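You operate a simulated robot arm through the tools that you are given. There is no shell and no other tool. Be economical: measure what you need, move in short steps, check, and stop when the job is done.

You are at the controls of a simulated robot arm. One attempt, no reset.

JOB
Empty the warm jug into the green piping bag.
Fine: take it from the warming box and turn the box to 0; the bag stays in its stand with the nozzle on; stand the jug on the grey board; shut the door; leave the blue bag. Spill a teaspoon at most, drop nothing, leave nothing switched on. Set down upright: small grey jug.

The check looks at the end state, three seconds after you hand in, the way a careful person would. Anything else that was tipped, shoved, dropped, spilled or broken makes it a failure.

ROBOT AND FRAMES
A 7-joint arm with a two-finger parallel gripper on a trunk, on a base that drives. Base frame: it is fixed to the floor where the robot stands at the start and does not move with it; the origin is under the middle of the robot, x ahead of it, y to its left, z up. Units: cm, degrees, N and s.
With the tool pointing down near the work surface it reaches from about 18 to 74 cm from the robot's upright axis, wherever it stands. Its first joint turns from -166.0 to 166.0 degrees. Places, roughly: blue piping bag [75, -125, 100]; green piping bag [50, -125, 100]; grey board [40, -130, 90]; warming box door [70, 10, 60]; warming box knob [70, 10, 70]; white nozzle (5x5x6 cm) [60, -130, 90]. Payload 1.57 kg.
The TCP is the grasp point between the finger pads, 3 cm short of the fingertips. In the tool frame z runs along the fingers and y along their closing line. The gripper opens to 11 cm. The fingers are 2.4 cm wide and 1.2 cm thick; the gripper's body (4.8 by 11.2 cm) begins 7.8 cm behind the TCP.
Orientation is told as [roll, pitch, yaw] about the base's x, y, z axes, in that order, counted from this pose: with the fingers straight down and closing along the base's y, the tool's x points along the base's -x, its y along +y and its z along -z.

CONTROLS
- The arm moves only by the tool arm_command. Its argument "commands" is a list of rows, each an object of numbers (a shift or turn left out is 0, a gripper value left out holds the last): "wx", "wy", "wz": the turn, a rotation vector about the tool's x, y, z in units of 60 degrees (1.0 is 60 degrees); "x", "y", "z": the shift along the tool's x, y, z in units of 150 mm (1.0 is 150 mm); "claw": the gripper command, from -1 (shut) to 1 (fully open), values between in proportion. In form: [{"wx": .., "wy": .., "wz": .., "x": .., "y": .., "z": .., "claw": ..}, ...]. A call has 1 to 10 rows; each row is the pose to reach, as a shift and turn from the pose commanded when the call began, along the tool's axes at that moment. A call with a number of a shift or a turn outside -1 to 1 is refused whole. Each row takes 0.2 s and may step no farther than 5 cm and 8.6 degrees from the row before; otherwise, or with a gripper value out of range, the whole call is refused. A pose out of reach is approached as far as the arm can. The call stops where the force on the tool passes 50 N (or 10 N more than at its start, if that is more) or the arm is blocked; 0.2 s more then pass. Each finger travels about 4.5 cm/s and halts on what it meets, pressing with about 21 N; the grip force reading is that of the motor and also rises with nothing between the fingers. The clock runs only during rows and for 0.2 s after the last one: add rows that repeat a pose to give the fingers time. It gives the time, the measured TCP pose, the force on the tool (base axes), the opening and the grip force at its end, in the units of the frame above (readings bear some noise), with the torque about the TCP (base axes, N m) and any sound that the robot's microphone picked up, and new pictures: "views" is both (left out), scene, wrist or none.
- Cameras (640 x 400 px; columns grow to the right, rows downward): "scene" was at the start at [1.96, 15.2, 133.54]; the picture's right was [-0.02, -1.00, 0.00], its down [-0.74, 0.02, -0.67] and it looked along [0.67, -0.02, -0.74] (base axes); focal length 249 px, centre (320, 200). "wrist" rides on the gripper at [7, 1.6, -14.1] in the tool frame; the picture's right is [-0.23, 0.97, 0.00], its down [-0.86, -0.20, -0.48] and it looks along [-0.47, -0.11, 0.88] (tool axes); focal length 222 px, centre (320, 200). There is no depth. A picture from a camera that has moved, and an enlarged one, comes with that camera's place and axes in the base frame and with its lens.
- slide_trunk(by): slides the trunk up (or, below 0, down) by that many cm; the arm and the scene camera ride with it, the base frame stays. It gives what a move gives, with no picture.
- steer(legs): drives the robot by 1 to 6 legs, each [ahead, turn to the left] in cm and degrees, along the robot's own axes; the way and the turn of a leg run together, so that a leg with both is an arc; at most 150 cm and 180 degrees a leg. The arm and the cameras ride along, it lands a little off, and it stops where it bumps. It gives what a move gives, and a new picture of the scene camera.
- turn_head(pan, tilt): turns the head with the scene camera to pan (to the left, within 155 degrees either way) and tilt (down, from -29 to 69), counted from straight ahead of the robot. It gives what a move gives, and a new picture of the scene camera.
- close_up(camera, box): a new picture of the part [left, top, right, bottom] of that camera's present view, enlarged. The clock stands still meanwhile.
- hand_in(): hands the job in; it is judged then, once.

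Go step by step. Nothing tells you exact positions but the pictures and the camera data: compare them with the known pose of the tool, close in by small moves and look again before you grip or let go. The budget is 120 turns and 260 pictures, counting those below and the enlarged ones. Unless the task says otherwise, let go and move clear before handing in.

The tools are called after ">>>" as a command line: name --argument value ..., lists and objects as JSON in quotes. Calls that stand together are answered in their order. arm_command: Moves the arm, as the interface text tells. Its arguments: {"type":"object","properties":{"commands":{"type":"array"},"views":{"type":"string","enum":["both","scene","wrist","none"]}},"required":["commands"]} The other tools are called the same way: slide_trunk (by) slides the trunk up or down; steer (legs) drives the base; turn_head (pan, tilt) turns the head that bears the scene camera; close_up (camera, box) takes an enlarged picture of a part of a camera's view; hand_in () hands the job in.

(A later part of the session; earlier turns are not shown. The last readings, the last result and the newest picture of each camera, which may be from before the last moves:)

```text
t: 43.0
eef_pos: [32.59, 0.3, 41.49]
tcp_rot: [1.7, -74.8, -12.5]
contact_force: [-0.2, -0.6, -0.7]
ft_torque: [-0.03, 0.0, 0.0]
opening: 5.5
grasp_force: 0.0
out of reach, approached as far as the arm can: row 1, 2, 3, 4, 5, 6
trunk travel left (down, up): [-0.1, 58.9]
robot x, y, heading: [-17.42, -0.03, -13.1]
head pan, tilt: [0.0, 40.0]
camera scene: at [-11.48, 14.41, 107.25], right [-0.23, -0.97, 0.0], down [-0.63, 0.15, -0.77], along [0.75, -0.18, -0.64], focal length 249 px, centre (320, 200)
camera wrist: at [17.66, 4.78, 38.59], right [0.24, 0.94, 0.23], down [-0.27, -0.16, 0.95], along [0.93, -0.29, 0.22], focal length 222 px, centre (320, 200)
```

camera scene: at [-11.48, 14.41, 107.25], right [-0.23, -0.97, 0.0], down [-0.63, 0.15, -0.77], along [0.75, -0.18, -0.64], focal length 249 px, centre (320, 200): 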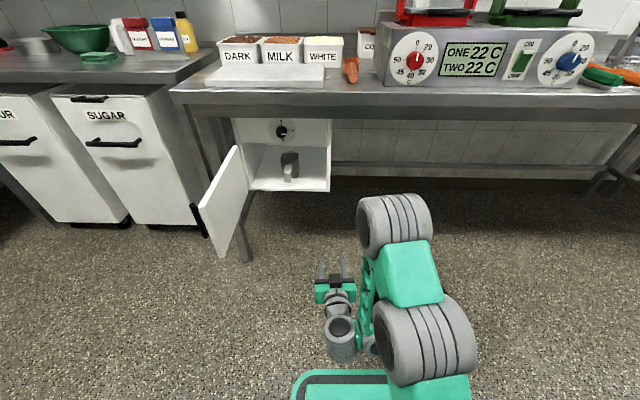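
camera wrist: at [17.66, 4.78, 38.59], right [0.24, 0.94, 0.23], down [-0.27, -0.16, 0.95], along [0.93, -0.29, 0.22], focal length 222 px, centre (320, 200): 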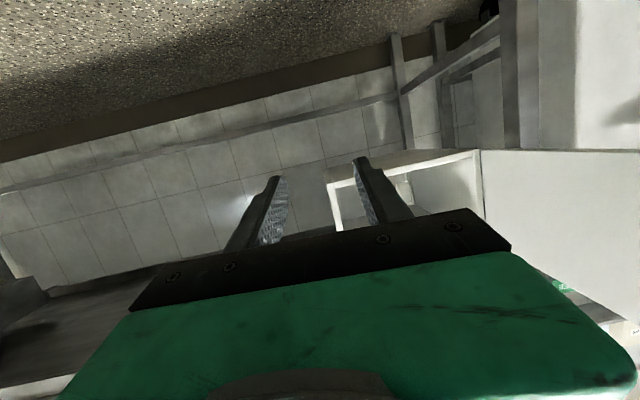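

The arm is in a cramped, folded configuration. I'll return it toward tool-down, raise and extend it, then re-pitch farther out.

>>> arm_command --commands '[{"wy": 0.14, "x": -0.08}, {"wy": 0.28, "x": -0.16}, {"wy": 0.42, "x": -0.24}, {"wy": 0.56, "x": -0.32}, {"wy": 0.7, "x": -0.4}, {"wy": 0.84, "x": -0.5}, {"wy": 0.98, "x": -0.6, "z": 0.1}, {"wy": 1.0, "x": -0.7, "z": 0.3}, {"wy": 1.0, "x": -0.8, "z": 0.5}]' --views "none"

>>> arm_command --commands '[{"z": 0.0}]' --views "scene"

```text
t: 44.2
eef_pos: [22.01, -6.82, 32.88]
tcp_rot: [-10.8, -54.9, -1.7]
contact_force: [0.2, -0.4, -0.3]
ft_torque: [-0.03, 0.0, 0.01]
opening: 5.47
grasp_force: 0.1
out of reach, approached as far as the arm can: row 1, 2, 3, 4, 5
trunk travel left (down, up): [-0.1, 58.9]
robot x, y, heading: [-17.5, 0.12, -13.3]
head pan, tilt: [0.0, 40.0]
stopped in row 5: the arm was blocked; the commanded pose is now the measured one
```

```text
t: 44.6
eef_pos: [22.12, -6.8, 32.8]
tcp_rot: [-10.6, -54.8, -1.8]
contact_force: [-0.3, -0.1, 0.8]
ft_torque: [0.0, 0.01, -0.01]
opening: 5.5
grasp_force: 0.0
trunk travel left (down, up): [-0.1, 58.9]
robot x, y, heading: [-17.59, 0.1, -13.2]
head pan, tilt: [0.0, 40.0]
camera scene: at [-11.43, 14.39, 107.25], right [-0.23, -0.97, 0.0], down [-0.63, 0.15, -0.77], along [0.75, -0.18, -0.64], focal length 249 px, centre (320, 200)
```

scene: 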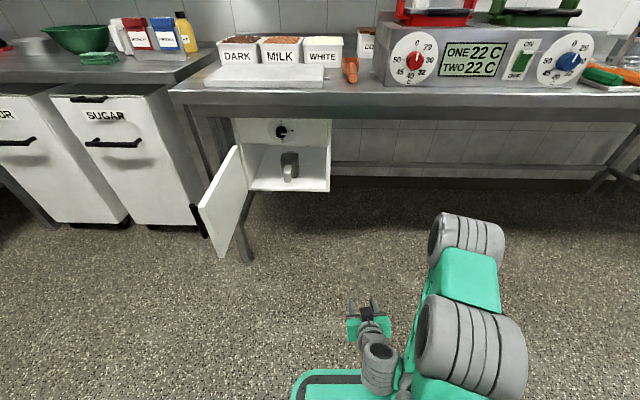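

>>> arm_command --commands '[{"x": -0.25, "z": 0.1}, {"x": -0.5, "z": 0.2}, {"x": -0.75, "z": 0.3}, {"x": -1.0, "z": 0.4}]' --views "scene"

```text
t: 45.6
eef_pos: [23.11, -7.06, 32.36]
tcp_rot: [-10.8, -55.3, -1.8]
contact_force: [-0.2, 0.4, 0.2]
ft_torque: [-0.03, -0.01, 0.0]
opening: 5.51
grasp_force: 0.0
out of reach, approached as far as the arm can: row 1, 2, 3, 4
trunk travel left (down, up): [-0.1, 58.9]
robot x, y, heading: [-17.63, 0.1, -13.2]
head pan, tilt: [0.0, 40.0]
camera scene: at [-11.43, 14.39, 107.26], right [-0.23, -0.97, 0.0], down [-0.63, 0.15, -0.77], along [0.75, -0.18, -0.64], focal length 249 px, centre (320, 200)
```

scene: 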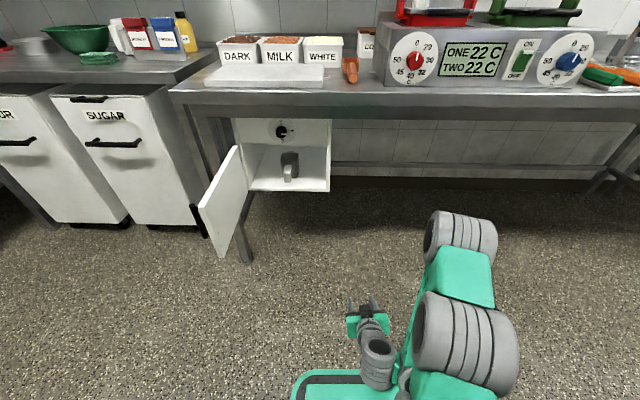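

I'll probe which motions are free with small test moves.

>>> arm_command --commands '[{"wy": -0.14}, {"wy": -0.28}]' --views "none"

>>> arm_command --commands '[{"wx": -0.14}, {"wx": -0.28}]' --views "none"

>>> arm_command --commands '[{"z": 0.2}, {"z": 0.4}]' --views "none"

>>> arm_command --commands '[{"y": -0.2}, {"y": -0.4}]' --views "scene"

```text
t: 46.4
eef_pos: [26.94, -9.26, 35.89]
tcp_rot: [-30.9, -74.1, 18.7]
contact_force: [-0.3, -0.1, -0.3]
ft_torque: [0.02, 0.0, -0.02]
opening: 5.48
grasp_force: 0.1
out of reach, approached as far as the arm can: row 2
trunk travel left (down, up): [-0.1, 58.9]
robot x, y, heading: [-17.91, 0.25, -13.3]
head pan, tilt: [0.0, 40.0]
stopped in row 2: the arm was blocked; the commanded pose is now the measured one
```

```text
t: 47.0
eef_pos: [27.22, -7.97, 37.75]
tcp_rot: [-13.9, -75.2, 19.9]
contact_force: [0.3, 0.3, -0.1]
ft_torque: [0.05, 0.03, -0.05]
opening: 5.5
grasp_force: 0.0
trunk travel left (down, up): [-0.1, 58.9]
robot x, y, heading: [-17.81, 0.37, -13.1]
head pan, tilt: [0.0, 40.0]
```

```text
t: 47.5
eef_pos: [27.61, -7.99, 35.28]
tcp_rot: [-5.0, -71.0, 8.6]
contact_force: [-0.6, 0.8, 0.4]
ft_torque: [0.01, 0.03, 0.02]
opening: 5.51
grasp_force: 0.0
trunk travel left (down, up): [-0.1, 58.9]
robot x, y, heading: [-17.36, 0.24, -13.5]
head pan, tilt: [0.0, 40.0]
stopped in row 2: the arm was blocked; the commanded pose is now the measured one
```

```text
t: 48.3
eef_pos: [26.81, -10.89, 34.89]
tcp_rot: [5.3, -69.9, -0.3]
contact_force: [0.3, -0.1, -0.7]
ft_torque: [0.0, -0.01, 0.0]
opening: 5.48
grasp_force: 0.1
trunk travel left (down, up): [-0.1, 58.9]
robot x, y, heading: [-17.74, -0.01, -13.3]
head pan, tilt: [0.0, 40.0]
stopped in row 2: the arm was blocked; the commanded pose is now the measured one
camera scene: at [-11.42, 14.39, 107.26], right [-0.23, -0.97, 0.0], down [-0.63, 0.15, -0.77], along [0.75, -0.18, -0.64], focal length 249 px, centre (320, 200)
```

scene: 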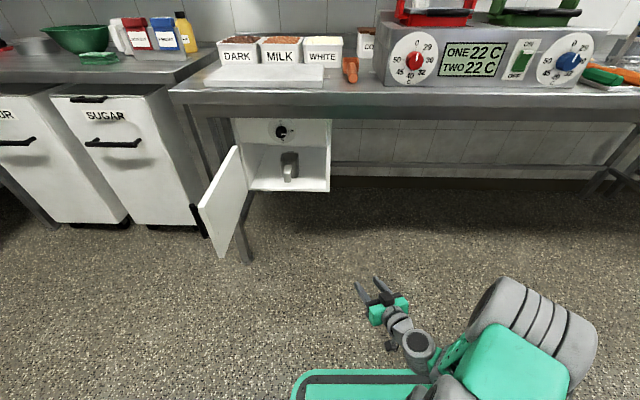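

The elbow has swung out, which frees things. I'll try moving up and forward now.

>>> arm_command --commands '[{"x": -0.2}, {"x": -0.4}, {"x": -0.6, "z": 0.1}, {"x": -0.8, "z": 0.3}, {"x": -1.0, "z": 0.5}]' --views "scene"

```text
t: 49.5
eef_pos: [39.0, -10.44, 46.38]
tcp_rot: [5.7, -69.8, -0.5]
contact_force: [0.8, 0.0, 0.6]
ft_torque: [0.01, -0.01, 0.0]
opening: 5.48
grasp_force: 0.1
trunk travel left (down, up): [-0.1, 58.9]
robot x, y, heading: [-17.27, 0.35, -13.3]
head pan, tilt: [0.0, 40.0]
camera scene: at [-11.43, 14.39, 107.25], right [-0.23, -0.97, 0.0], down [-0.63, 0.15, -0.77], along [0.75, -0.18, -0.64], focal length 249 px, centre (320, 200)
```

scene: 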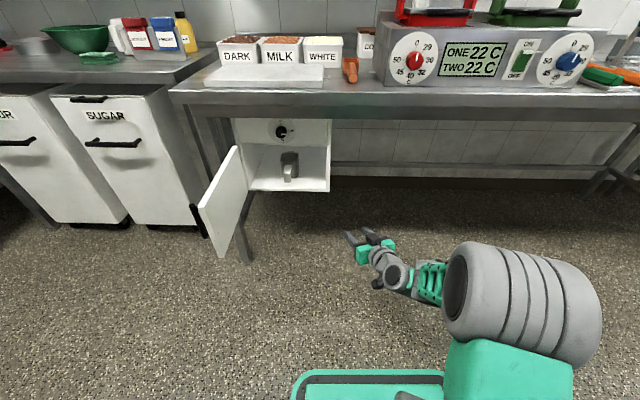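

That freed the arm. Now I'll straighten the tool heading to face the box squarely, and lift.

>>> arm_command --commands '[{"wx": 0.1, "wz": 0.035, "x": -0.2}, {"wx": 0.2, "wz": 0.07, "x": -0.4}, {"wx": 0.29, "wz": 0.105, "x": -0.6}, {"wx": 0.29, "wz": 0.105, "x": -0.6, "y": 0.3}, {"wx": 0.29, "wz": 0.105, "x": -0.6, "y": 0.6}, {"wx": 0.29, "wz": 0.105, "x": -0.6, "y": 0.9}]' --views "both"

```text
t: 50.9
eef_pos: [41.07, 2.99, 55.13]
tcp_rot: [5.1, -69.3, -18.7]
contact_force: [-0.8, -0.3, -0.5]
ft_torque: [-0.02, 0.01, 0.0]
opening: 5.52
grasp_force: 0.1
trunk travel left (down, up): [-0.1, 58.9]
robot x, y, heading: [-17.35, -0.22, -13.3]
head pan, tilt: [0.0, 40.0]
camera scene: at [-11.42, 14.38, 107.26], right [-0.23, -0.97, 0.0], down [-0.63, 0.15, -0.77], along [0.75, -0.18, -0.64], focal length 249 px, centre (320, 200)
camera wrist: at [26.26, 8.35, 53.84], right [0.31, 0.92, 0.24], down [-0.2, -0.19, 0.96], along [0.93, -0.35, 0.12], focal length 222 px, centre (320, 200)
```

scene: 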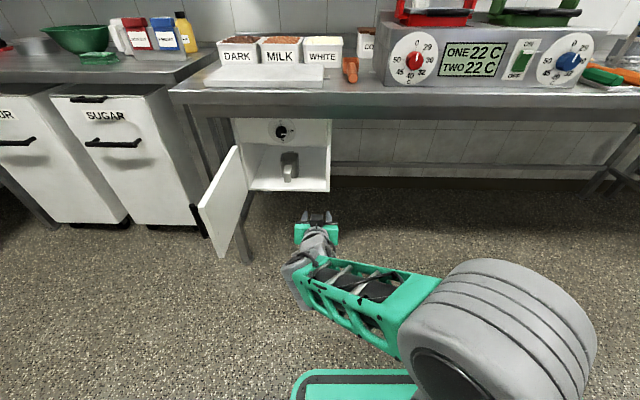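
wrist: 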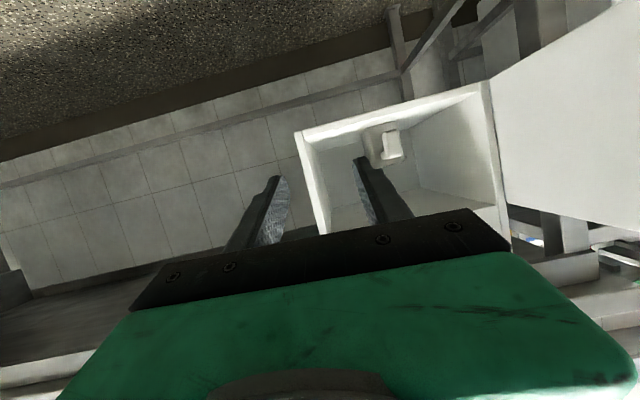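

Now the arm is in a good configuration. I'll do the knob first: level the tool and place it in front of the knob at about (50 ahead, 24 left, z 71).

>>> arm_command --commands '[{"wy": -0.1, "wz": -0.01, "y": 0.25, "x": -0.1}, {"wy": -0.2, "wz": -0.02, "y": 0.5, "x": -0.2, "z": -0.05}, {"wy": -0.3, "wz": -0.03, "y": 0.75, "x": -0.3, "z": -0.1}, {"wy": -0.343, "wz": -0.032, "y": 0.8, "x": -0.374, "z": -0.14}]' --views "none"

>>> arm_command --commands '[{"x": -0.2, "z": 0.15}, {"x": -0.4, "z": 0.3}, {"x": -0.6, "z": 0.4}, {"x": -0.667, "z": 0.45}, {"x": -0.667, "z": 0.45}]' --views "both"

```text
t: 51.9
eef_pos: [43.63, 14.64, 61.61]
tcp_rot: [-98.9, -89.8, 85.2]
contact_force: [0.2, 1.1, 0.2]
ft_torque: [0.0, -0.02, 0.03]
opening: 5.5
grasp_force: 0.2
trunk travel left (down, up): [-0.1, 58.9]
robot x, y, heading: [-17.02, -0.33, -13.3]
head pan, tilt: [0.0, 40.0]
```

```text
t: 53.1
eef_pos: [50.49, 13.13, 71.56]
tcp_rot: [-61.4, -89.9, 47.9]
contact_force: [0.1, -0.7, -0.7]
ft_torque: [0.01, 0.01, -0.03]
opening: 5.51
grasp_force: 0.0
trunk travel left (down, up): [-0.1, 58.9]
robot x, y, heading: [-17.5, -0.22, -13.2]
head pan, tilt: [0.0, 40.0]
camera scene: at [-11.42, 14.4, 107.25], right [-0.23, -0.97, 0.0], down [-0.63, 0.15, -0.77], along [0.75, -0.18, -0.64], focal length 249 px, centre (320, 200)
camera wrist: at [37.08, 17.89, 64.83], right [0.23, 0.95, 0.23], down [-0.51, -0.08, 0.86], along [0.83, -0.31, 0.47], focal length 222 px, centre (320, 200)
```

scene: 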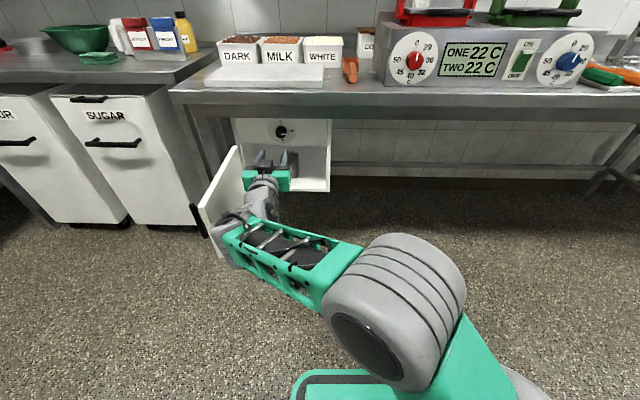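
wrist: 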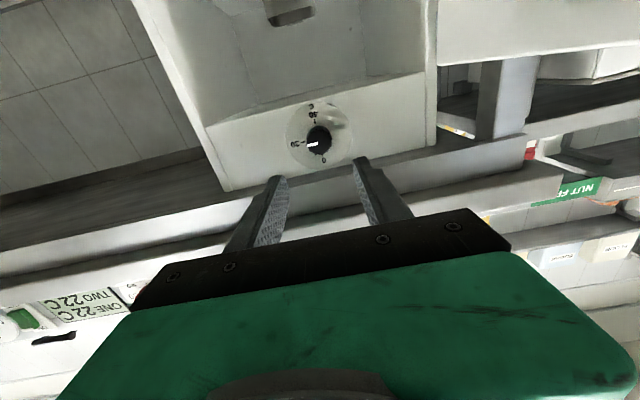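

>>> close_up --camera "wrist" --box '[260, 90, 380, 180]'

```text
4.44 times, centred on (320, 135) of wrist
camera zoom: at [37.08, 17.89, 64.83], right [0.23, 0.95, 0.23], down [-0.51, -0.08, 0.86], along [0.83, -0.31, 0.47], focal length 987 px, centre (320, 489)
```

zoom: 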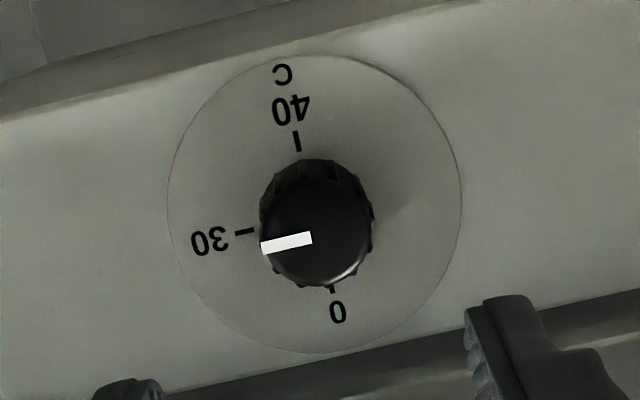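

The pointer sits on 30 and 0 is exactly 90° counter-clockwise. Moving in with the fingers either side of the knob.

>>> arm_command --commands '[{"x": -0.03, "y": -0.025, "z": 0.25}, {"x": -0.03, "y": -0.025, "z": 0.5}, {"x": -0.03, "y": -0.025, "z": 0.7}, {"x": -0.03, "y": -0.025, "z": 0.85}, {"x": -0.03, "y": -0.025, "z": 0.9}, {"x": -0.03, "y": -0.025, "z": 0.9}]' --views "wrist"

```text
t: 54.5
eef_pos: [63.47, 9.56, 72.05]
tcp_rot: [-62.1, -89.8, 48.7]
contact_force: [0.3, 0.3, -0.4]
ft_torque: [0.02, -0.01, 0.02]
opening: 5.49
grasp_force: 0.0
trunk travel left (down, up): [-0.1, 58.9]
robot x, y, heading: [-17.34, -0.2, -13.3]
head pan, tilt: [0.0, 40.0]
camera wrist: at [50.16, 14.39, 65.2], right [0.23, 0.95, 0.23], down [-0.51, -0.08, 0.86], along [0.83, -0.31, 0.47], focal length 222 px, centre (320, 200)
```

wrist: 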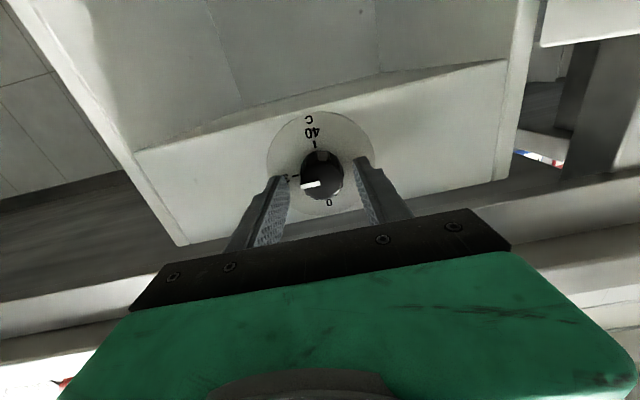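

>>> arm_command --commands '[{"z": 0.04, "x": -0.013}, {"z": 0.045, "x": -0.013, "claw": -1}, {"z": 0.045, "x": -0.013, "claw": -1}, {"z": 0.045, "x": -0.013, "claw": -1}, {"z": 0.045, "x": -0.013, "claw": -1}]' --views "wrist"

```text
t: 55.7
eef_pos: [64.13, 9.54, 72.32]
tcp_rot: [-65.5, -89.9, 52.0]
contact_force: [5.6, 10.4, 0.6]
ft_torque: [0.06, 0.06, 0.43]
opening: 3.53
grasp_force: 39.5
trunk travel left (down, up): [-0.1, 58.9]
robot x, y, heading: [-17.46, 0.16, -13.2]
head pan, tilt: [0.0, 40.0]
camera wrist: at [50.77, 14.37, 65.39], right [0.22, 0.95, 0.23], down [-0.51, -0.08, 0.86], along [0.83, -0.31, 0.47], focal length 222 px, centre (320, 200)
```

wrist: 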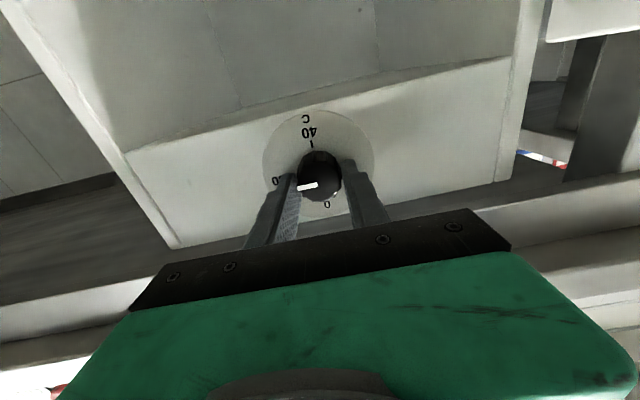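

>>> arm_command --commands '[{"wz": -0.12}, {"wz": -0.24}, {"wz": -0.36}, {"wz": -0.48}, {"wz": -0.6}, {"wz": -0.72}, {"wz": -0.84}, {"wz": -0.96}]' --views "wrist"

```text
t: 57.5
eef_pos: [64.26, 9.98, 72.06]
tcp_rot: [-89.8, -32.1, 76.9]
contact_force: [11.1, 28.5, -0.9]
ft_torque: [0.11, 0.16, 0.71]
opening: 3.53
grasp_force: 42.0
trunk travel left (down, up): [-0.1, 58.9]
robot x, y, heading: [-17.4, 0.07, -13.0]
head pan, tilt: [0.0, 40.0]
camera wrist: at [49.27, 8.12, 67.07], right [0.16, 0.69, -0.7], down [-0.32, 0.71, 0.63], along [0.93, 0.13, 0.34], focal length 222 px, centre (320, 200)
```

wrist: 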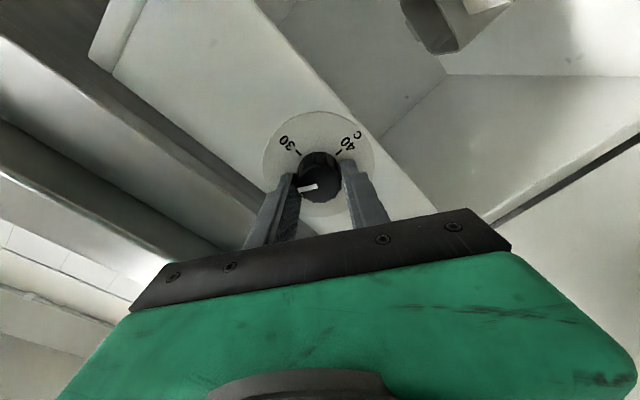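

The knob follows. About 32° more to reach 0.

>>> arm_command --commands '[{"x": -0.017, "y": 0.011, "wz": -0.1}, {"x": -0.017, "y": 0.011, "wz": -0.22}, {"x": -0.017, "y": 0.011, "wz": -0.34}, {"x": -0.017, "y": 0.011, "wz": -0.46}, {"x": -0.017, "y": 0.011, "wz": -0.54}, {"x": -0.017, "y": 0.011, "wz": -0.54}]' --views "wrist"

>>> close_up --camera "wrist" --box '[260, 90, 380, 180]'

>>> close_up --camera "scene" --box '[232, 110, 344, 200]'

```text
t: 58.9
eef_pos: [64.31, 9.94, 71.88]
tcp_rot: [-89.5, 0.4, 76.8]
contact_force: [-23.2, 22.1, -20.7]
ft_torque: [0.51, 0.45, 0.48]
opening: 3.51
grasp_force: 42.5
trunk travel left (down, up): [-0.1, 58.9]
robot x, y, heading: [-17.29, 0.23, -12.9]
head pan, tilt: [0.0, 40.0]
camera wrist: at [48.86, 6.34, 70.42], right [0.04, 0.22, -0.98], down [-0.27, 0.94, 0.2], along [0.96, 0.25, 0.1], focal length 222 px, centre (320, 200)
```

wrist: 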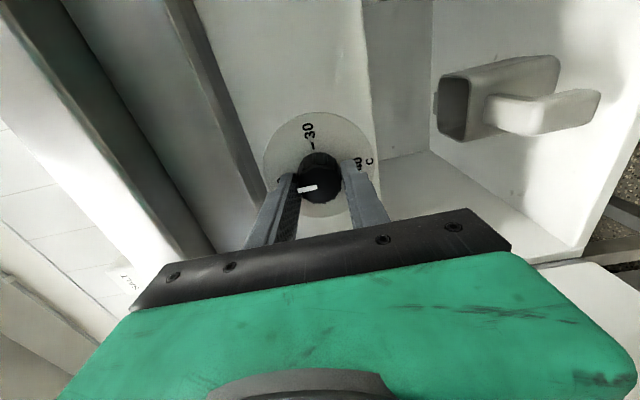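

```text
4.44 times, centred on (320, 135) of wrist
camera zoom: at [48.86, 6.34, 70.42], right [0.04, 0.22, -0.98], down [-0.27, 0.94, 0.2], along [0.96, 0.25, 0.1], focal length 987 px, centre (320, 489)
```

zoom: 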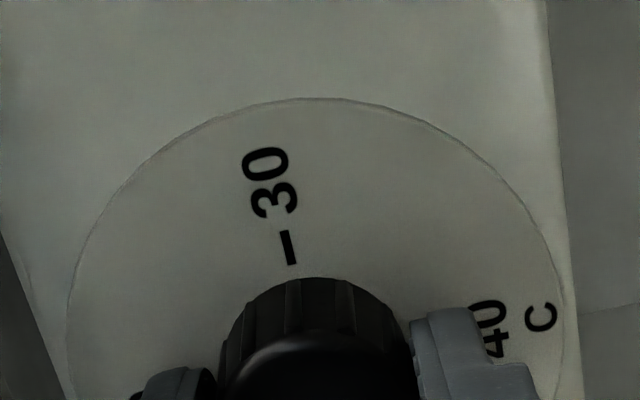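

```text
4.44 times, centred on (288, 155) of scene
camera zoom: at [-11.44, 14.61, 107.21], right [-0.23, -0.97, 0.0], down [-0.63, 0.14, -0.77], along [0.75, -0.18, -0.64], focal length 1105 px, centre (462, 400)
```

zoom: 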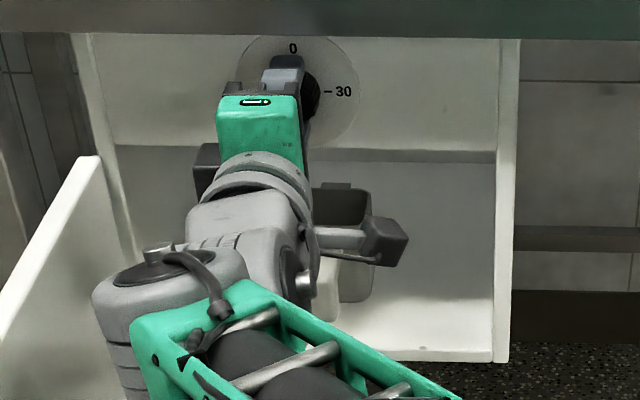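

The tool has rotated a full 90°. I'll release, back off and check the pointer.

>>> arm_command --commands '[{"claw": 0}, {"claw": 0}, {"claw": 0}, {"z": -0.2}, {"z": -0.4}, {"z": -0.6}]' --views "wrist"

>>> close_up --camera "wrist" --box '[240, 80, 400, 205]'

```text
t: 60.3
eef_pos: [55.57, 11.97, 72.13]
tcp_rot: [-90.0, 0.1, 76.5]
contact_force: [-0.3, 0.7, -0.1]
ft_torque: [0.0, -0.04, -0.01]
opening: 5.5
grasp_force: 0.1
trunk travel left (down, up): [-0.1, 58.9]
robot x, y, heading: [-17.84, -0.02, -13.3]
head pan, tilt: [0.0, 40.0]
camera wrist: at [40.16, 8.43, 70.65], right [0.05, 0.22, -0.97], down [-0.27, 0.94, 0.2], along [0.96, 0.25, 0.11], focal length 222 px, centre (320, 200)
```

wrist: 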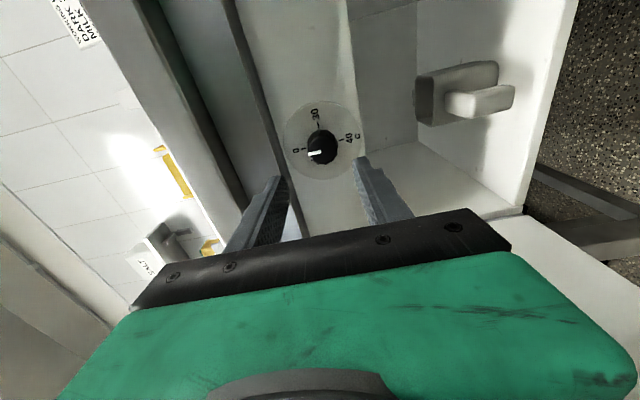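

```text
3.20 times, centred on (320, 142) of wrist
camera zoom: at [40.16, 8.43, 70.65], right [0.05, 0.22, -0.97], down [-0.27, 0.94, 0.2], along [0.96, 0.25, 0.11], focal length 711 px, centre (320, 384)
```

zoom: 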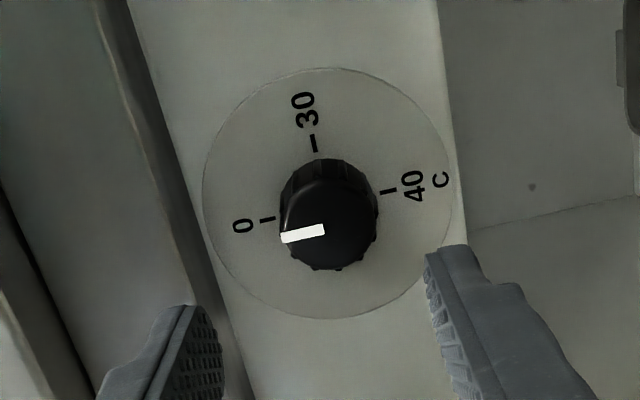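

The pointer is now aligned with 0. Next, a look at the jug.

>>> close_up --camera "wrist" --box '[390, 40, 550, 140]'

```text
4.00 times, centred on (470, 90) of wrist
camera zoom: at [40.16, 8.43, 70.65], right [0.05, 0.22, -0.97], down [-0.27, 0.94, 0.2], along [0.96, 0.25, 0.11], focal length 888 px, centre (-280, 640)
```

zoom: 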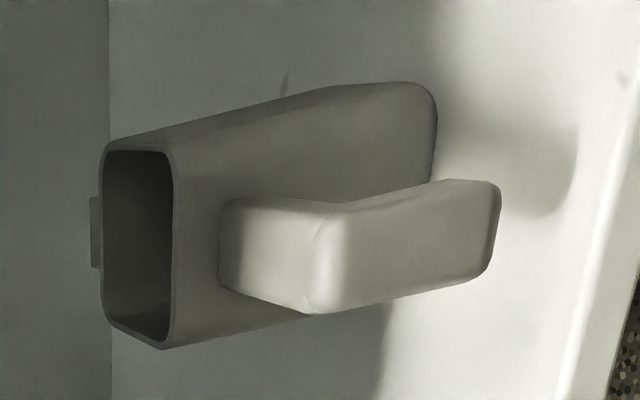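

The jug has a square body with a wide hooked handle facing me, around (63 ahead, 23.4 left, z 51–55). I'll roll the tool back to level and come down in front of it.

>>> arm_command --commands '[{"wz": 0.13, "z": -0.05}, {"wz": 0.26, "z": -0.1}, {"wz": 0.39, "z": -0.15}, {"wz": 0.52, "z": -0.2}, {"wz": 0.65, "z": -0.25}, {"wz": 0.78, "z": -0.25}, {"wz": 0.91, "z": -0.25}, {"wz": 1.0, "z": -0.25}]' --views "none"

>>> arm_command --commands '[{"wz": 0.13}, {"wz": 0.26}, {"wz": 0.39}, {"wz": 0.5}, {"wz": 0.5}]' --views "none"

>>> arm_command --commands '[{"x": 0.25}, {"x": 0.5}, {"x": 0.75}, {"x": 0.95}, {"x": 0.95}]' --views "both"

```text
t: 62.1
eef_pos: [51.91, 12.73, 72.23]
tcp_rot: [-89.7, -60.0, 76.4]
contact_force: [-0.7, -0.4, 0.6]
ft_torque: [-0.02, 0.0, 0.01]
opening: 5.51
grasp_force: 0.0
trunk travel left (down, up): [-0.1, 58.9]
robot x, y, heading: [-17.47, 0.28, -13.4]
head pan, tilt: [0.0, 40.0]
```

```text
t: 63.3
eef_pos: [51.86, 12.74, 72.25]
tcp_rot: [-22.3, -90.0, 8.8]
contact_force: [0.5, -0.5, 0.9]
ft_torque: [0.01, 0.01, 0.02]
opening: 5.48
grasp_force: 0.1
trunk travel left (down, up): [-0.1, 58.9]
robot x, y, heading: [-17.37, 0.04, -13.5]
head pan, tilt: [0.0, 40.0]
```

```text
t: 64.5
eef_pos: [51.86, 12.78, 57.93]
tcp_rot: [-70.7, -89.9, 57.3]
contact_force: [-0.3, -0.6, -0.4]
ft_torque: [-0.01, 0.01, -0.02]
opening: 5.49
grasp_force: 0.1
trunk travel left (down, up): [-0.1, 58.9]
robot x, y, heading: [-17.55, 0.03, -13.2]
head pan, tilt: [0.0, 40.0]
camera scene: at [-11.41, 14.44, 107.25], right [-0.23, -0.97, 0.0], down [-0.63, 0.15, -0.77], along [0.75, -0.18, -0.64], focal length 249 px, centre (320, 200)
camera wrist: at [38.46, 17.55, 51.03], right [0.23, 0.95, 0.23], down [-0.51, -0.08, 0.86], along [0.83, -0.31, 0.47], focal length 222 px, centre (320, 200)
```

scene: 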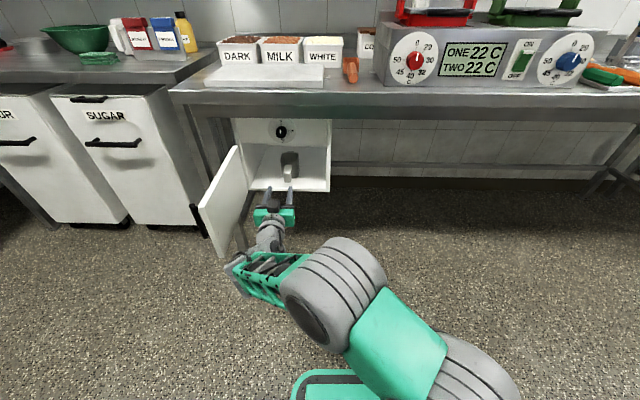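
wrist: 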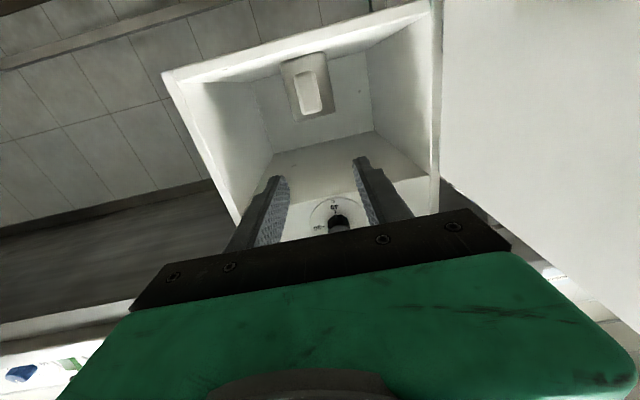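

>>> close_up --camera "wrist" --box '[256, 30, 368, 140]'

>>> close_up --camera "scene" --box '[248, 145, 328, 200]'

```text
3.64 times, centred on (312, 85) of wrist
camera zoom: at [38.46, 17.55, 51.03], right [0.23, 0.95, 0.23], down [-0.51, -0.08, 0.86], along [0.83, -0.31, 0.47], focal length 808 px, centre (349, 618)
```

zoom: 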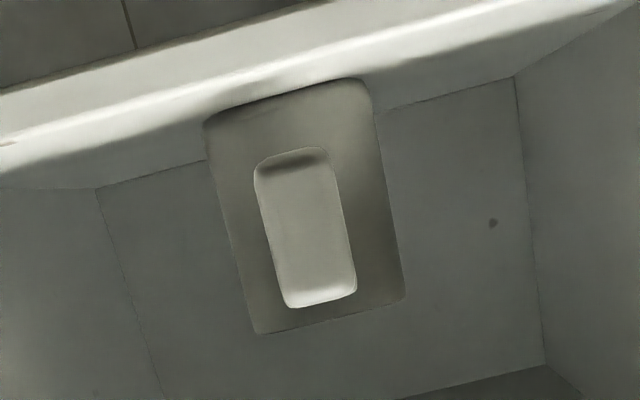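

```text
7.27 times, centred on (288, 172) of scene
camera zoom: at [-11.41, 14.44, 107.25], right [-0.23, -0.97, 0.0], down [-0.63, 0.15, -0.77], along [0.75, -0.18, -0.64], focal length 1808 px, centre (553, 400)
```

zoom: 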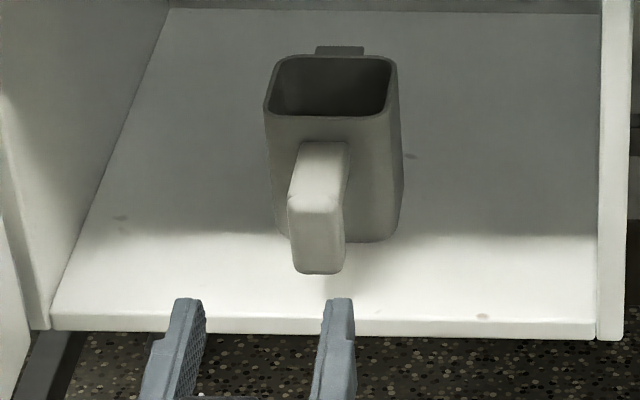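

The handle is about 3.2 cm wide, centred at (63.5 ahead, 23.65 left, z 52.4). I'll align with it, then approach.

>>> arm_command --commands '[{"x": 0.2, "y": -0.03}, {"x": 0.31, "y": -0.03, "z": 0.2}, {"x": 0.31, "y": -0.03, "z": 0.45}, {"x": 0.31, "y": -0.03, "z": 0.7}, {"x": 0.31, "y": -0.03, "z": 0.85}, {"x": 0.31, "y": -0.03, "z": 0.85}]' --views "both"

```text
t: 65.9
eef_pos: [64.1, 9.11, 53.36]
tcp_rot: [-71.2, -89.8, 57.8]
contact_force: [-1.0, 0.8, 0.4]
ft_torque: [-0.03, -0.03, 0.01]
opening: 5.47
grasp_force: 0.0
trunk travel left (down, up): [-0.1, 58.9]
robot x, y, heading: [-17.84, 0.11, -13.7]
head pan, tilt: [0.0, 40.0]
camera scene: at [-11.41, 14.44, 107.25], right [-0.23, -0.97, 0.0], down [-0.63, 0.15, -0.77], along [0.75, -0.18, -0.64], focal length 249 px, centre (320, 200)
camera wrist: at [50.66, 13.98, 46.49], right [0.23, 0.95, 0.23], down [-0.51, -0.08, 0.86], along [0.83, -0.31, 0.47], focal length 222 px, centre (320, 200)
```

scene: 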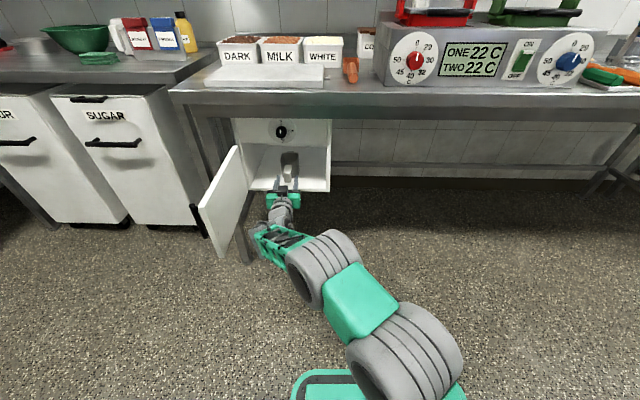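
wrist: 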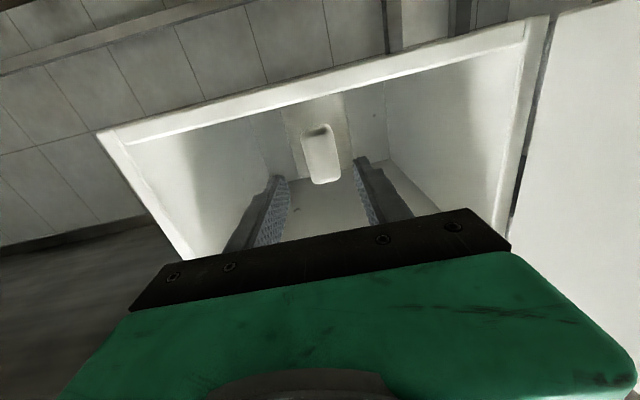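

>>> close_up --camera "scene" --box '[248, 145, 328, 200]'

>>> close_up --camera "wrist" --box '[240, 90, 400, 220]'

```text
7.27 times, centred on (288, 172) of scene
camera zoom: at [-11.41, 14.44, 107.25], right [-0.23, -0.97, 0.0], down [-0.63, 0.15, -0.77], along [0.75, -0.18, -0.64], focal length 1808 px, centre (553, 400)
```

zoom: 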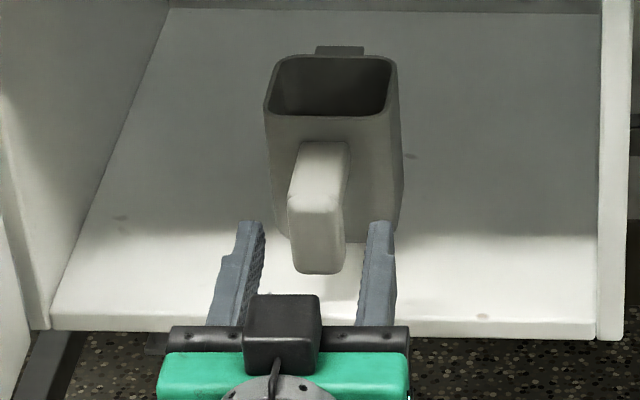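

```text
3.08 times, centred on (320, 155) of wrist
camera zoom: at [50.66, 13.98, 46.49], right [0.23, 0.95, 0.23], down [-0.51, -0.08, 0.86], along [0.83, -0.31, 0.47], focal length 684 px, centre (320, 338)
```

zoom: 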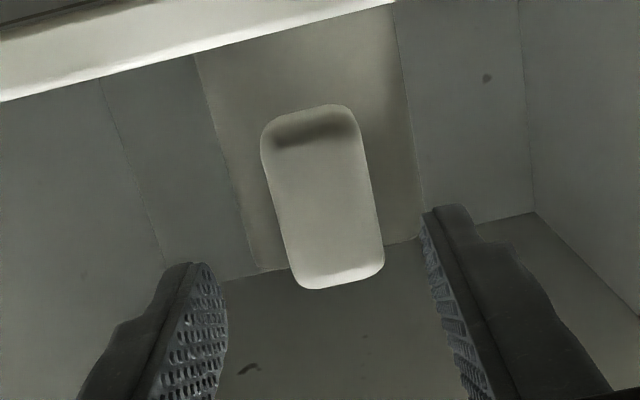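

>>> arm_command --commands '[{"x": 0.04, "y": 0.023, "z": 0.1}, {"x": 0.04, "y": 0.023, "z": 0.2}, {"x": 0.04, "y": 0.023, "z": 0.25}, {"x": 0.04, "y": 0.023, "z": 0.25}]' --views "none"

>>> close_up --camera "scene" --box '[248, 145, 328, 200]'

>>> close_up --camera "wrist" --box '[240, 90, 400, 220]'

```text
t: 66.9
eef_pos: [67.77, 8.88, 52.68]
tcp_rot: [-60.3, -89.8, 46.8]
contact_force: [0.5, 0.7, -0.3]
ft_torque: [0.02, 0.04, -0.02]
opening: 5.49
grasp_force: 0.0
trunk travel left (down, up): [-0.1, 58.9]
robot x, y, heading: [-17.65, -0.12, -13.3]
head pan, tilt: [0.0, 40.0]
```

```text
7.27 times, centred on (288, 172) of scene
camera zoom: at [-11.4, 14.44, 107.25], right [-0.23, -0.97, 0.0], down [-0.63, 0.15, -0.77], along [0.75, -0.18, -0.64], focal length 1808 px, centre (553, 400)
```

zoom: 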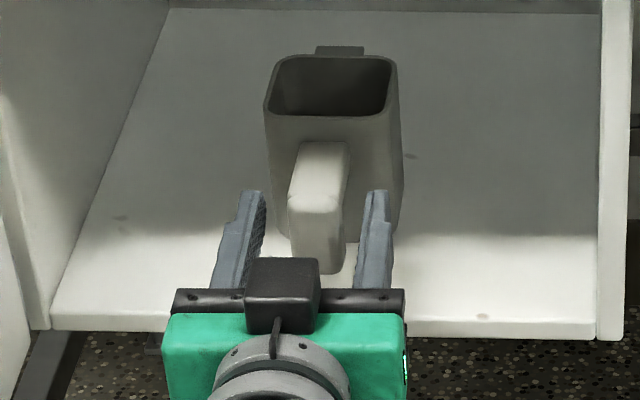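

```text
3.08 times, centred on (320, 155) of wrist
camera zoom: at [54.42, 13.58, 45.88], right [0.23, 0.95, 0.23], down [-0.51, -0.08, 0.86], along [0.83, -0.31, 0.47], focal length 684 px, centre (320, 338)
```

zoom: 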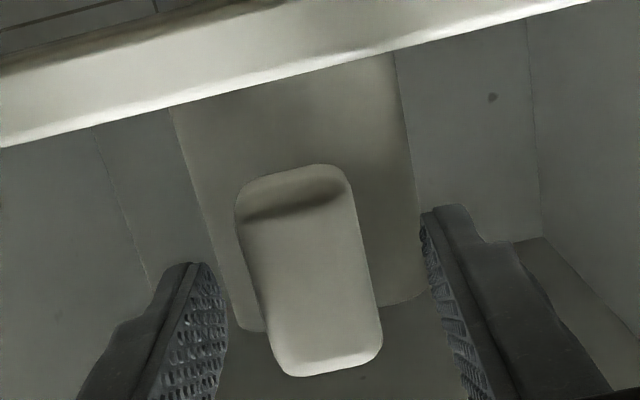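

>>> arm_command --commands '[{"y": -0.01, "z": 0.06}, {"y": -0.01, "z": 0.113}, {"y": -0.01, "z": 0.113, "claw": -0.3}, {"y": -0.01, "z": 0.113, "claw": -0.3}]' --views "none"

>>> close_up --camera "wrist" --box '[240, 90, 400, 220]'

```text
t: 67.9
eef_pos: [69.47, 8.24, 52.66]
tcp_rot: [-61.0, -89.9, 47.6]
contact_force: [-0.1, 0.6, -0.9]
ft_torque: [-0.01, -0.05, 0.0]
opening: 3.85
grasp_force: 0.0
trunk travel left (down, up): [-0.1, 58.9]
robot x, y, heading: [-17.34, 0.42, -13.2]
head pan, tilt: [0.0, 40.0]
```

```text
3.08 times, centred on (320, 155) of wrist
camera zoom: at [56.05, 13.03, 45.76], right [0.23, 0.95, 0.23], down [-0.51, -0.08, 0.86], along [0.83, -0.31, 0.47], focal length 684 px, centre (320, 338)
```

zoom: 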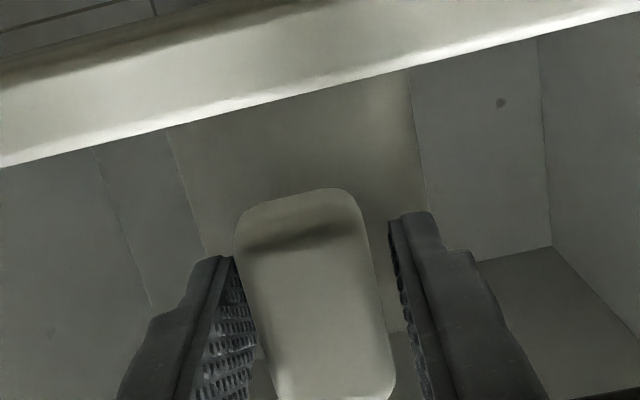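

>>> arm_command --commands '[{"claw": -1}, {"claw": -1}, {"claw": -1}, {"claw": -1}]' --views "none"

>>> close_up --camera "wrist" --box '[240, 90, 400, 220]'

>>> close_up --camera "scene" --box '[248, 145, 328, 200]'

```text
t: 68.9
eef_pos: [69.54, 8.23, 52.67]
tcp_rot: [-64.4, -90.0, 51.0]
contact_force: [-0.4, -0.7, 1.1]
ft_torque: [0.04, -0.03, -0.02]
opening: 2.78
grasp_force: 20.8
trunk travel left (down, up): [-0.1, 58.9]
robot x, y, heading: [-16.76, 0.05, -13.1]
head pan, tilt: [0.0, 40.0]
```

```text
3.08 times, centred on (320, 155) of wrist
camera zoom: at [56.05, 13.02, 45.78], right [0.23, 0.95, 0.23], down [-0.51, -0.08, 0.86], along [0.83, -0.31, 0.47], focal length 684 px, centre (320, 338)
```

zoom: 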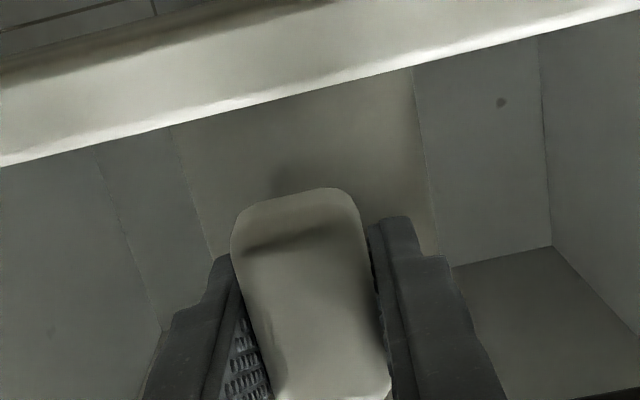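

```text
7.27 times, centred on (288, 172) of scene
camera zoom: at [-11.4, 14.44, 107.25], right [-0.23, -0.97, 0.0], down [-0.63, 0.15, -0.77], along [0.75, -0.18, -0.64], focal length 1808 px, centre (553, 400)
```

zoom: 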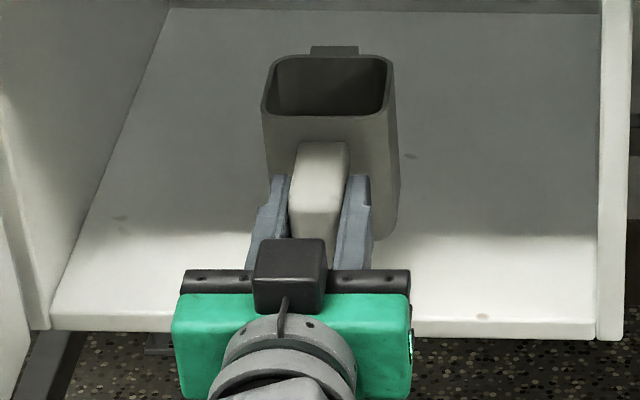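

Gripped firmly (2.8 cm). Lifting 2 cm to check it holds level.

>>> arm_command --commands '[{"x": -0.04}, {"x": -0.08}, {"x": -0.13}, {"x": -0.13}]' --views "wrist"

>>> close_up --camera "scene" --box '[248, 145, 328, 200]'

```text
t: 69.9
eef_pos: [69.47, 8.34, 54.8]
tcp_rot: [-80.0, -89.9, 66.7]
contact_force: [-0.3, 0.1, 0.8]
ft_torque: [0.15, -0.01, 0.03]
opening: 2.81
grasp_force: 21.1
trunk travel left (down, up): [-0.1, 58.9]
robot x, y, heading: [-17.66, -0.14, -13.1]
head pan, tilt: [0.0, 40.0]
camera wrist: at [56.12, 13.07, 47.85], right [0.23, 0.95, 0.23], down [-0.51, -0.08, 0.86], along [0.83, -0.31, 0.47], focal length 222 px, centre (320, 200)
```

wrist: 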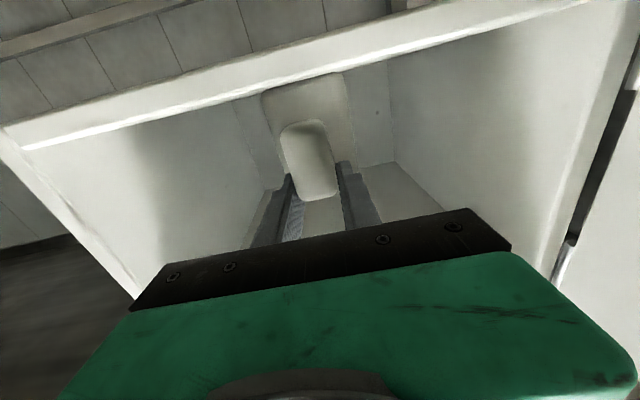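

```text
7.27 times, centred on (288, 172) of scene
camera zoom: at [-11.41, 14.44, 107.26], right [-0.23, -0.97, 0.0], down [-0.63, 0.15, -0.77], along [0.75, -0.18, -0.64], focal length 1808 px, centre (553, 400)
```

zoom: 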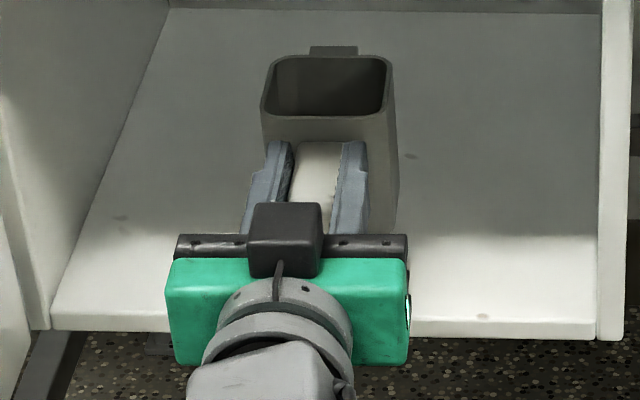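

>>> close_up --camera "wrist" --box '[230, 60, 390, 240]'

```text
2.22 times, centred on (310, 150) of wrist
camera zoom: at [56.12, 13.07, 47.85], right [0.23, 0.95, 0.23], down [-0.51, -0.08, 0.86], along [0.83, -0.31, 0.47], focal length 494 px, centre (342, 311)
```

zoom: 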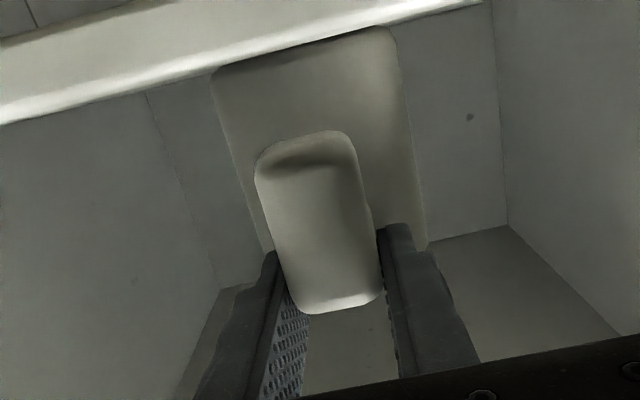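

The fingers slid up the handle and the jug stayed put. I'll open, lower, re-grip and lift more carefully while watching the force.

>>> arm_command --commands '[{"claw": -0.3}, {"claw": -0.3, "x": 0.08}, {"claw": -0.3, "x": 0.17}, {"claw": -0.3, "x": 0.17}]' --views "none"

>>> arm_command --commands '[{"claw": -1}, {"claw": -1}, {"claw": -1}, {"claw": -1}, {"claw": -1}, {"claw": -1}, {"claw": -1}]' --views "none"

>>> arm_command --commands '[{"x": -0.01}, {"x": -0.02}, {"x": -0.035}]' --views "none"

>>> close_up --camera "wrist" --box '[230, 60, 390, 240]'

>>> close_up --camera "scene" --box '[248, 145, 328, 200]'

```text
t: 70.9
eef_pos: [69.4, 8.24, 52.04]
tcp_rot: [-61.3, -89.8, 47.7]
contact_force: [0.2, -0.7, 0.1]
ft_torque: [-0.02, -0.02, 0.04]
opening: 3.86
grasp_force: 0.1
trunk travel left (down, up): [-0.1, 58.9]
robot x, y, heading: [-17.96, 0.16, -13.2]
head pan, tilt: [0.0, 40.0]
```

```text
t: 72.5
eef_pos: [69.38, 8.23, 52.17]
tcp_rot: [-62.0, -89.9, 48.6]
contact_force: [0.5, 1.1, -1.1]
ft_torque: [0.13, -0.11, 0.06]
opening: 2.79
grasp_force: 20.4
trunk travel left (down, up): [-0.1, 58.9]
robot x, y, heading: [-17.5, -0.01, -13.5]
head pan, tilt: [0.0, 40.0]
```

```text
t: 73.3
eef_pos: [69.3, 8.18, 52.63]
tcp_rot: [-49.9, -89.8, 36.4]
contact_force: [-0.3, 0.0, -2.7]
ft_torque: [-0.02, 0.15, 0.0]
opening: 2.78
grasp_force: 20.7
trunk travel left (down, up): [-0.1, 58.9]
robot x, y, heading: [-17.72, 0.29, -13.4]
head pan, tilt: [0.0, 40.0]
```

```text
2.22 times, centred on (310, 150) of wrist
camera zoom: at [55.97, 12.96, 45.73], right [0.23, 0.95, 0.22], down [-0.51, -0.08, 0.86], along [0.83, -0.31, 0.46], focal length 494 px, centre (342, 311)
```

zoom: 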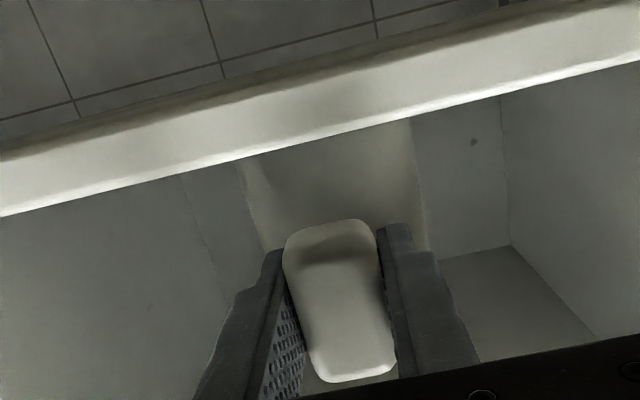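

```text
7.27 times, centred on (288, 172) of scene
camera zoom: at [-11.38, 14.44, 107.25], right [-0.23, -0.97, 0.0], down [-0.63, 0.15, -0.77], along [0.75, -0.18, -0.64], focal length 1808 px, centre (553, 400)
```

zoom: 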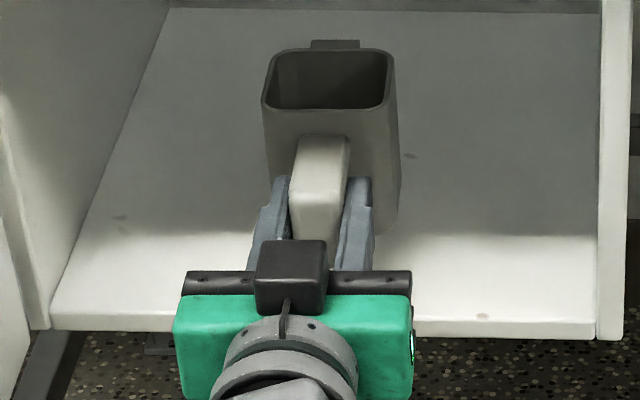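

Now it's lifting (2.7 N of weight). Continuing slowly.

>>> arm_command --commands '[{"x": -0.02}, {"x": -0.04}, {"x": -0.06}, {"x": -0.08}, {"x": -0.1}]' --views "none"

>>> close_up --camera "wrist" --box '[230, 60, 390, 240]'

>>> close_up --camera "scene" --box '[248, 145, 328, 200]'

```text
t: 74.5
eef_pos: [69.35, 8.28, 54.16]
tcp_rot: [-57.2, -89.9, 43.8]
contact_force: [0.4, -0.8, -3.0]
ft_torque: [0.03, 0.15, 0.01]
opening: 2.78
grasp_force: 20.8
trunk travel left (down, up): [-0.1, 58.9]
robot x, y, heading: [-17.21, 0.04, -13.8]
head pan, tilt: [0.0, 40.0]
```

```text
2.22 times, centred on (310, 150) of wrist
camera zoom: at [56.05, 13.05, 47.33], right [0.23, 0.95, 0.22], down [-0.51, -0.08, 0.86], along [0.83, -0.31, 0.46], focal length 494 px, centre (342, 311)
```

zoom: 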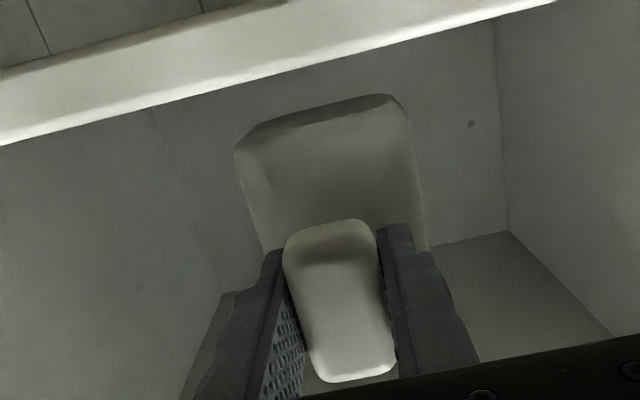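

```text
7.27 times, centred on (288, 172) of scene
camera zoom: at [-11.38, 14.44, 107.25], right [-0.23, -0.97, 0.0], down [-0.63, 0.15, -0.77], along [0.75, -0.18, -0.64], focal length 1808 px, centre (553, 400)
```

zoom: 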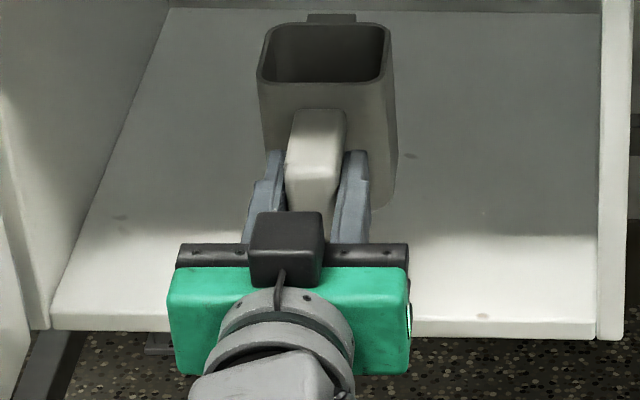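

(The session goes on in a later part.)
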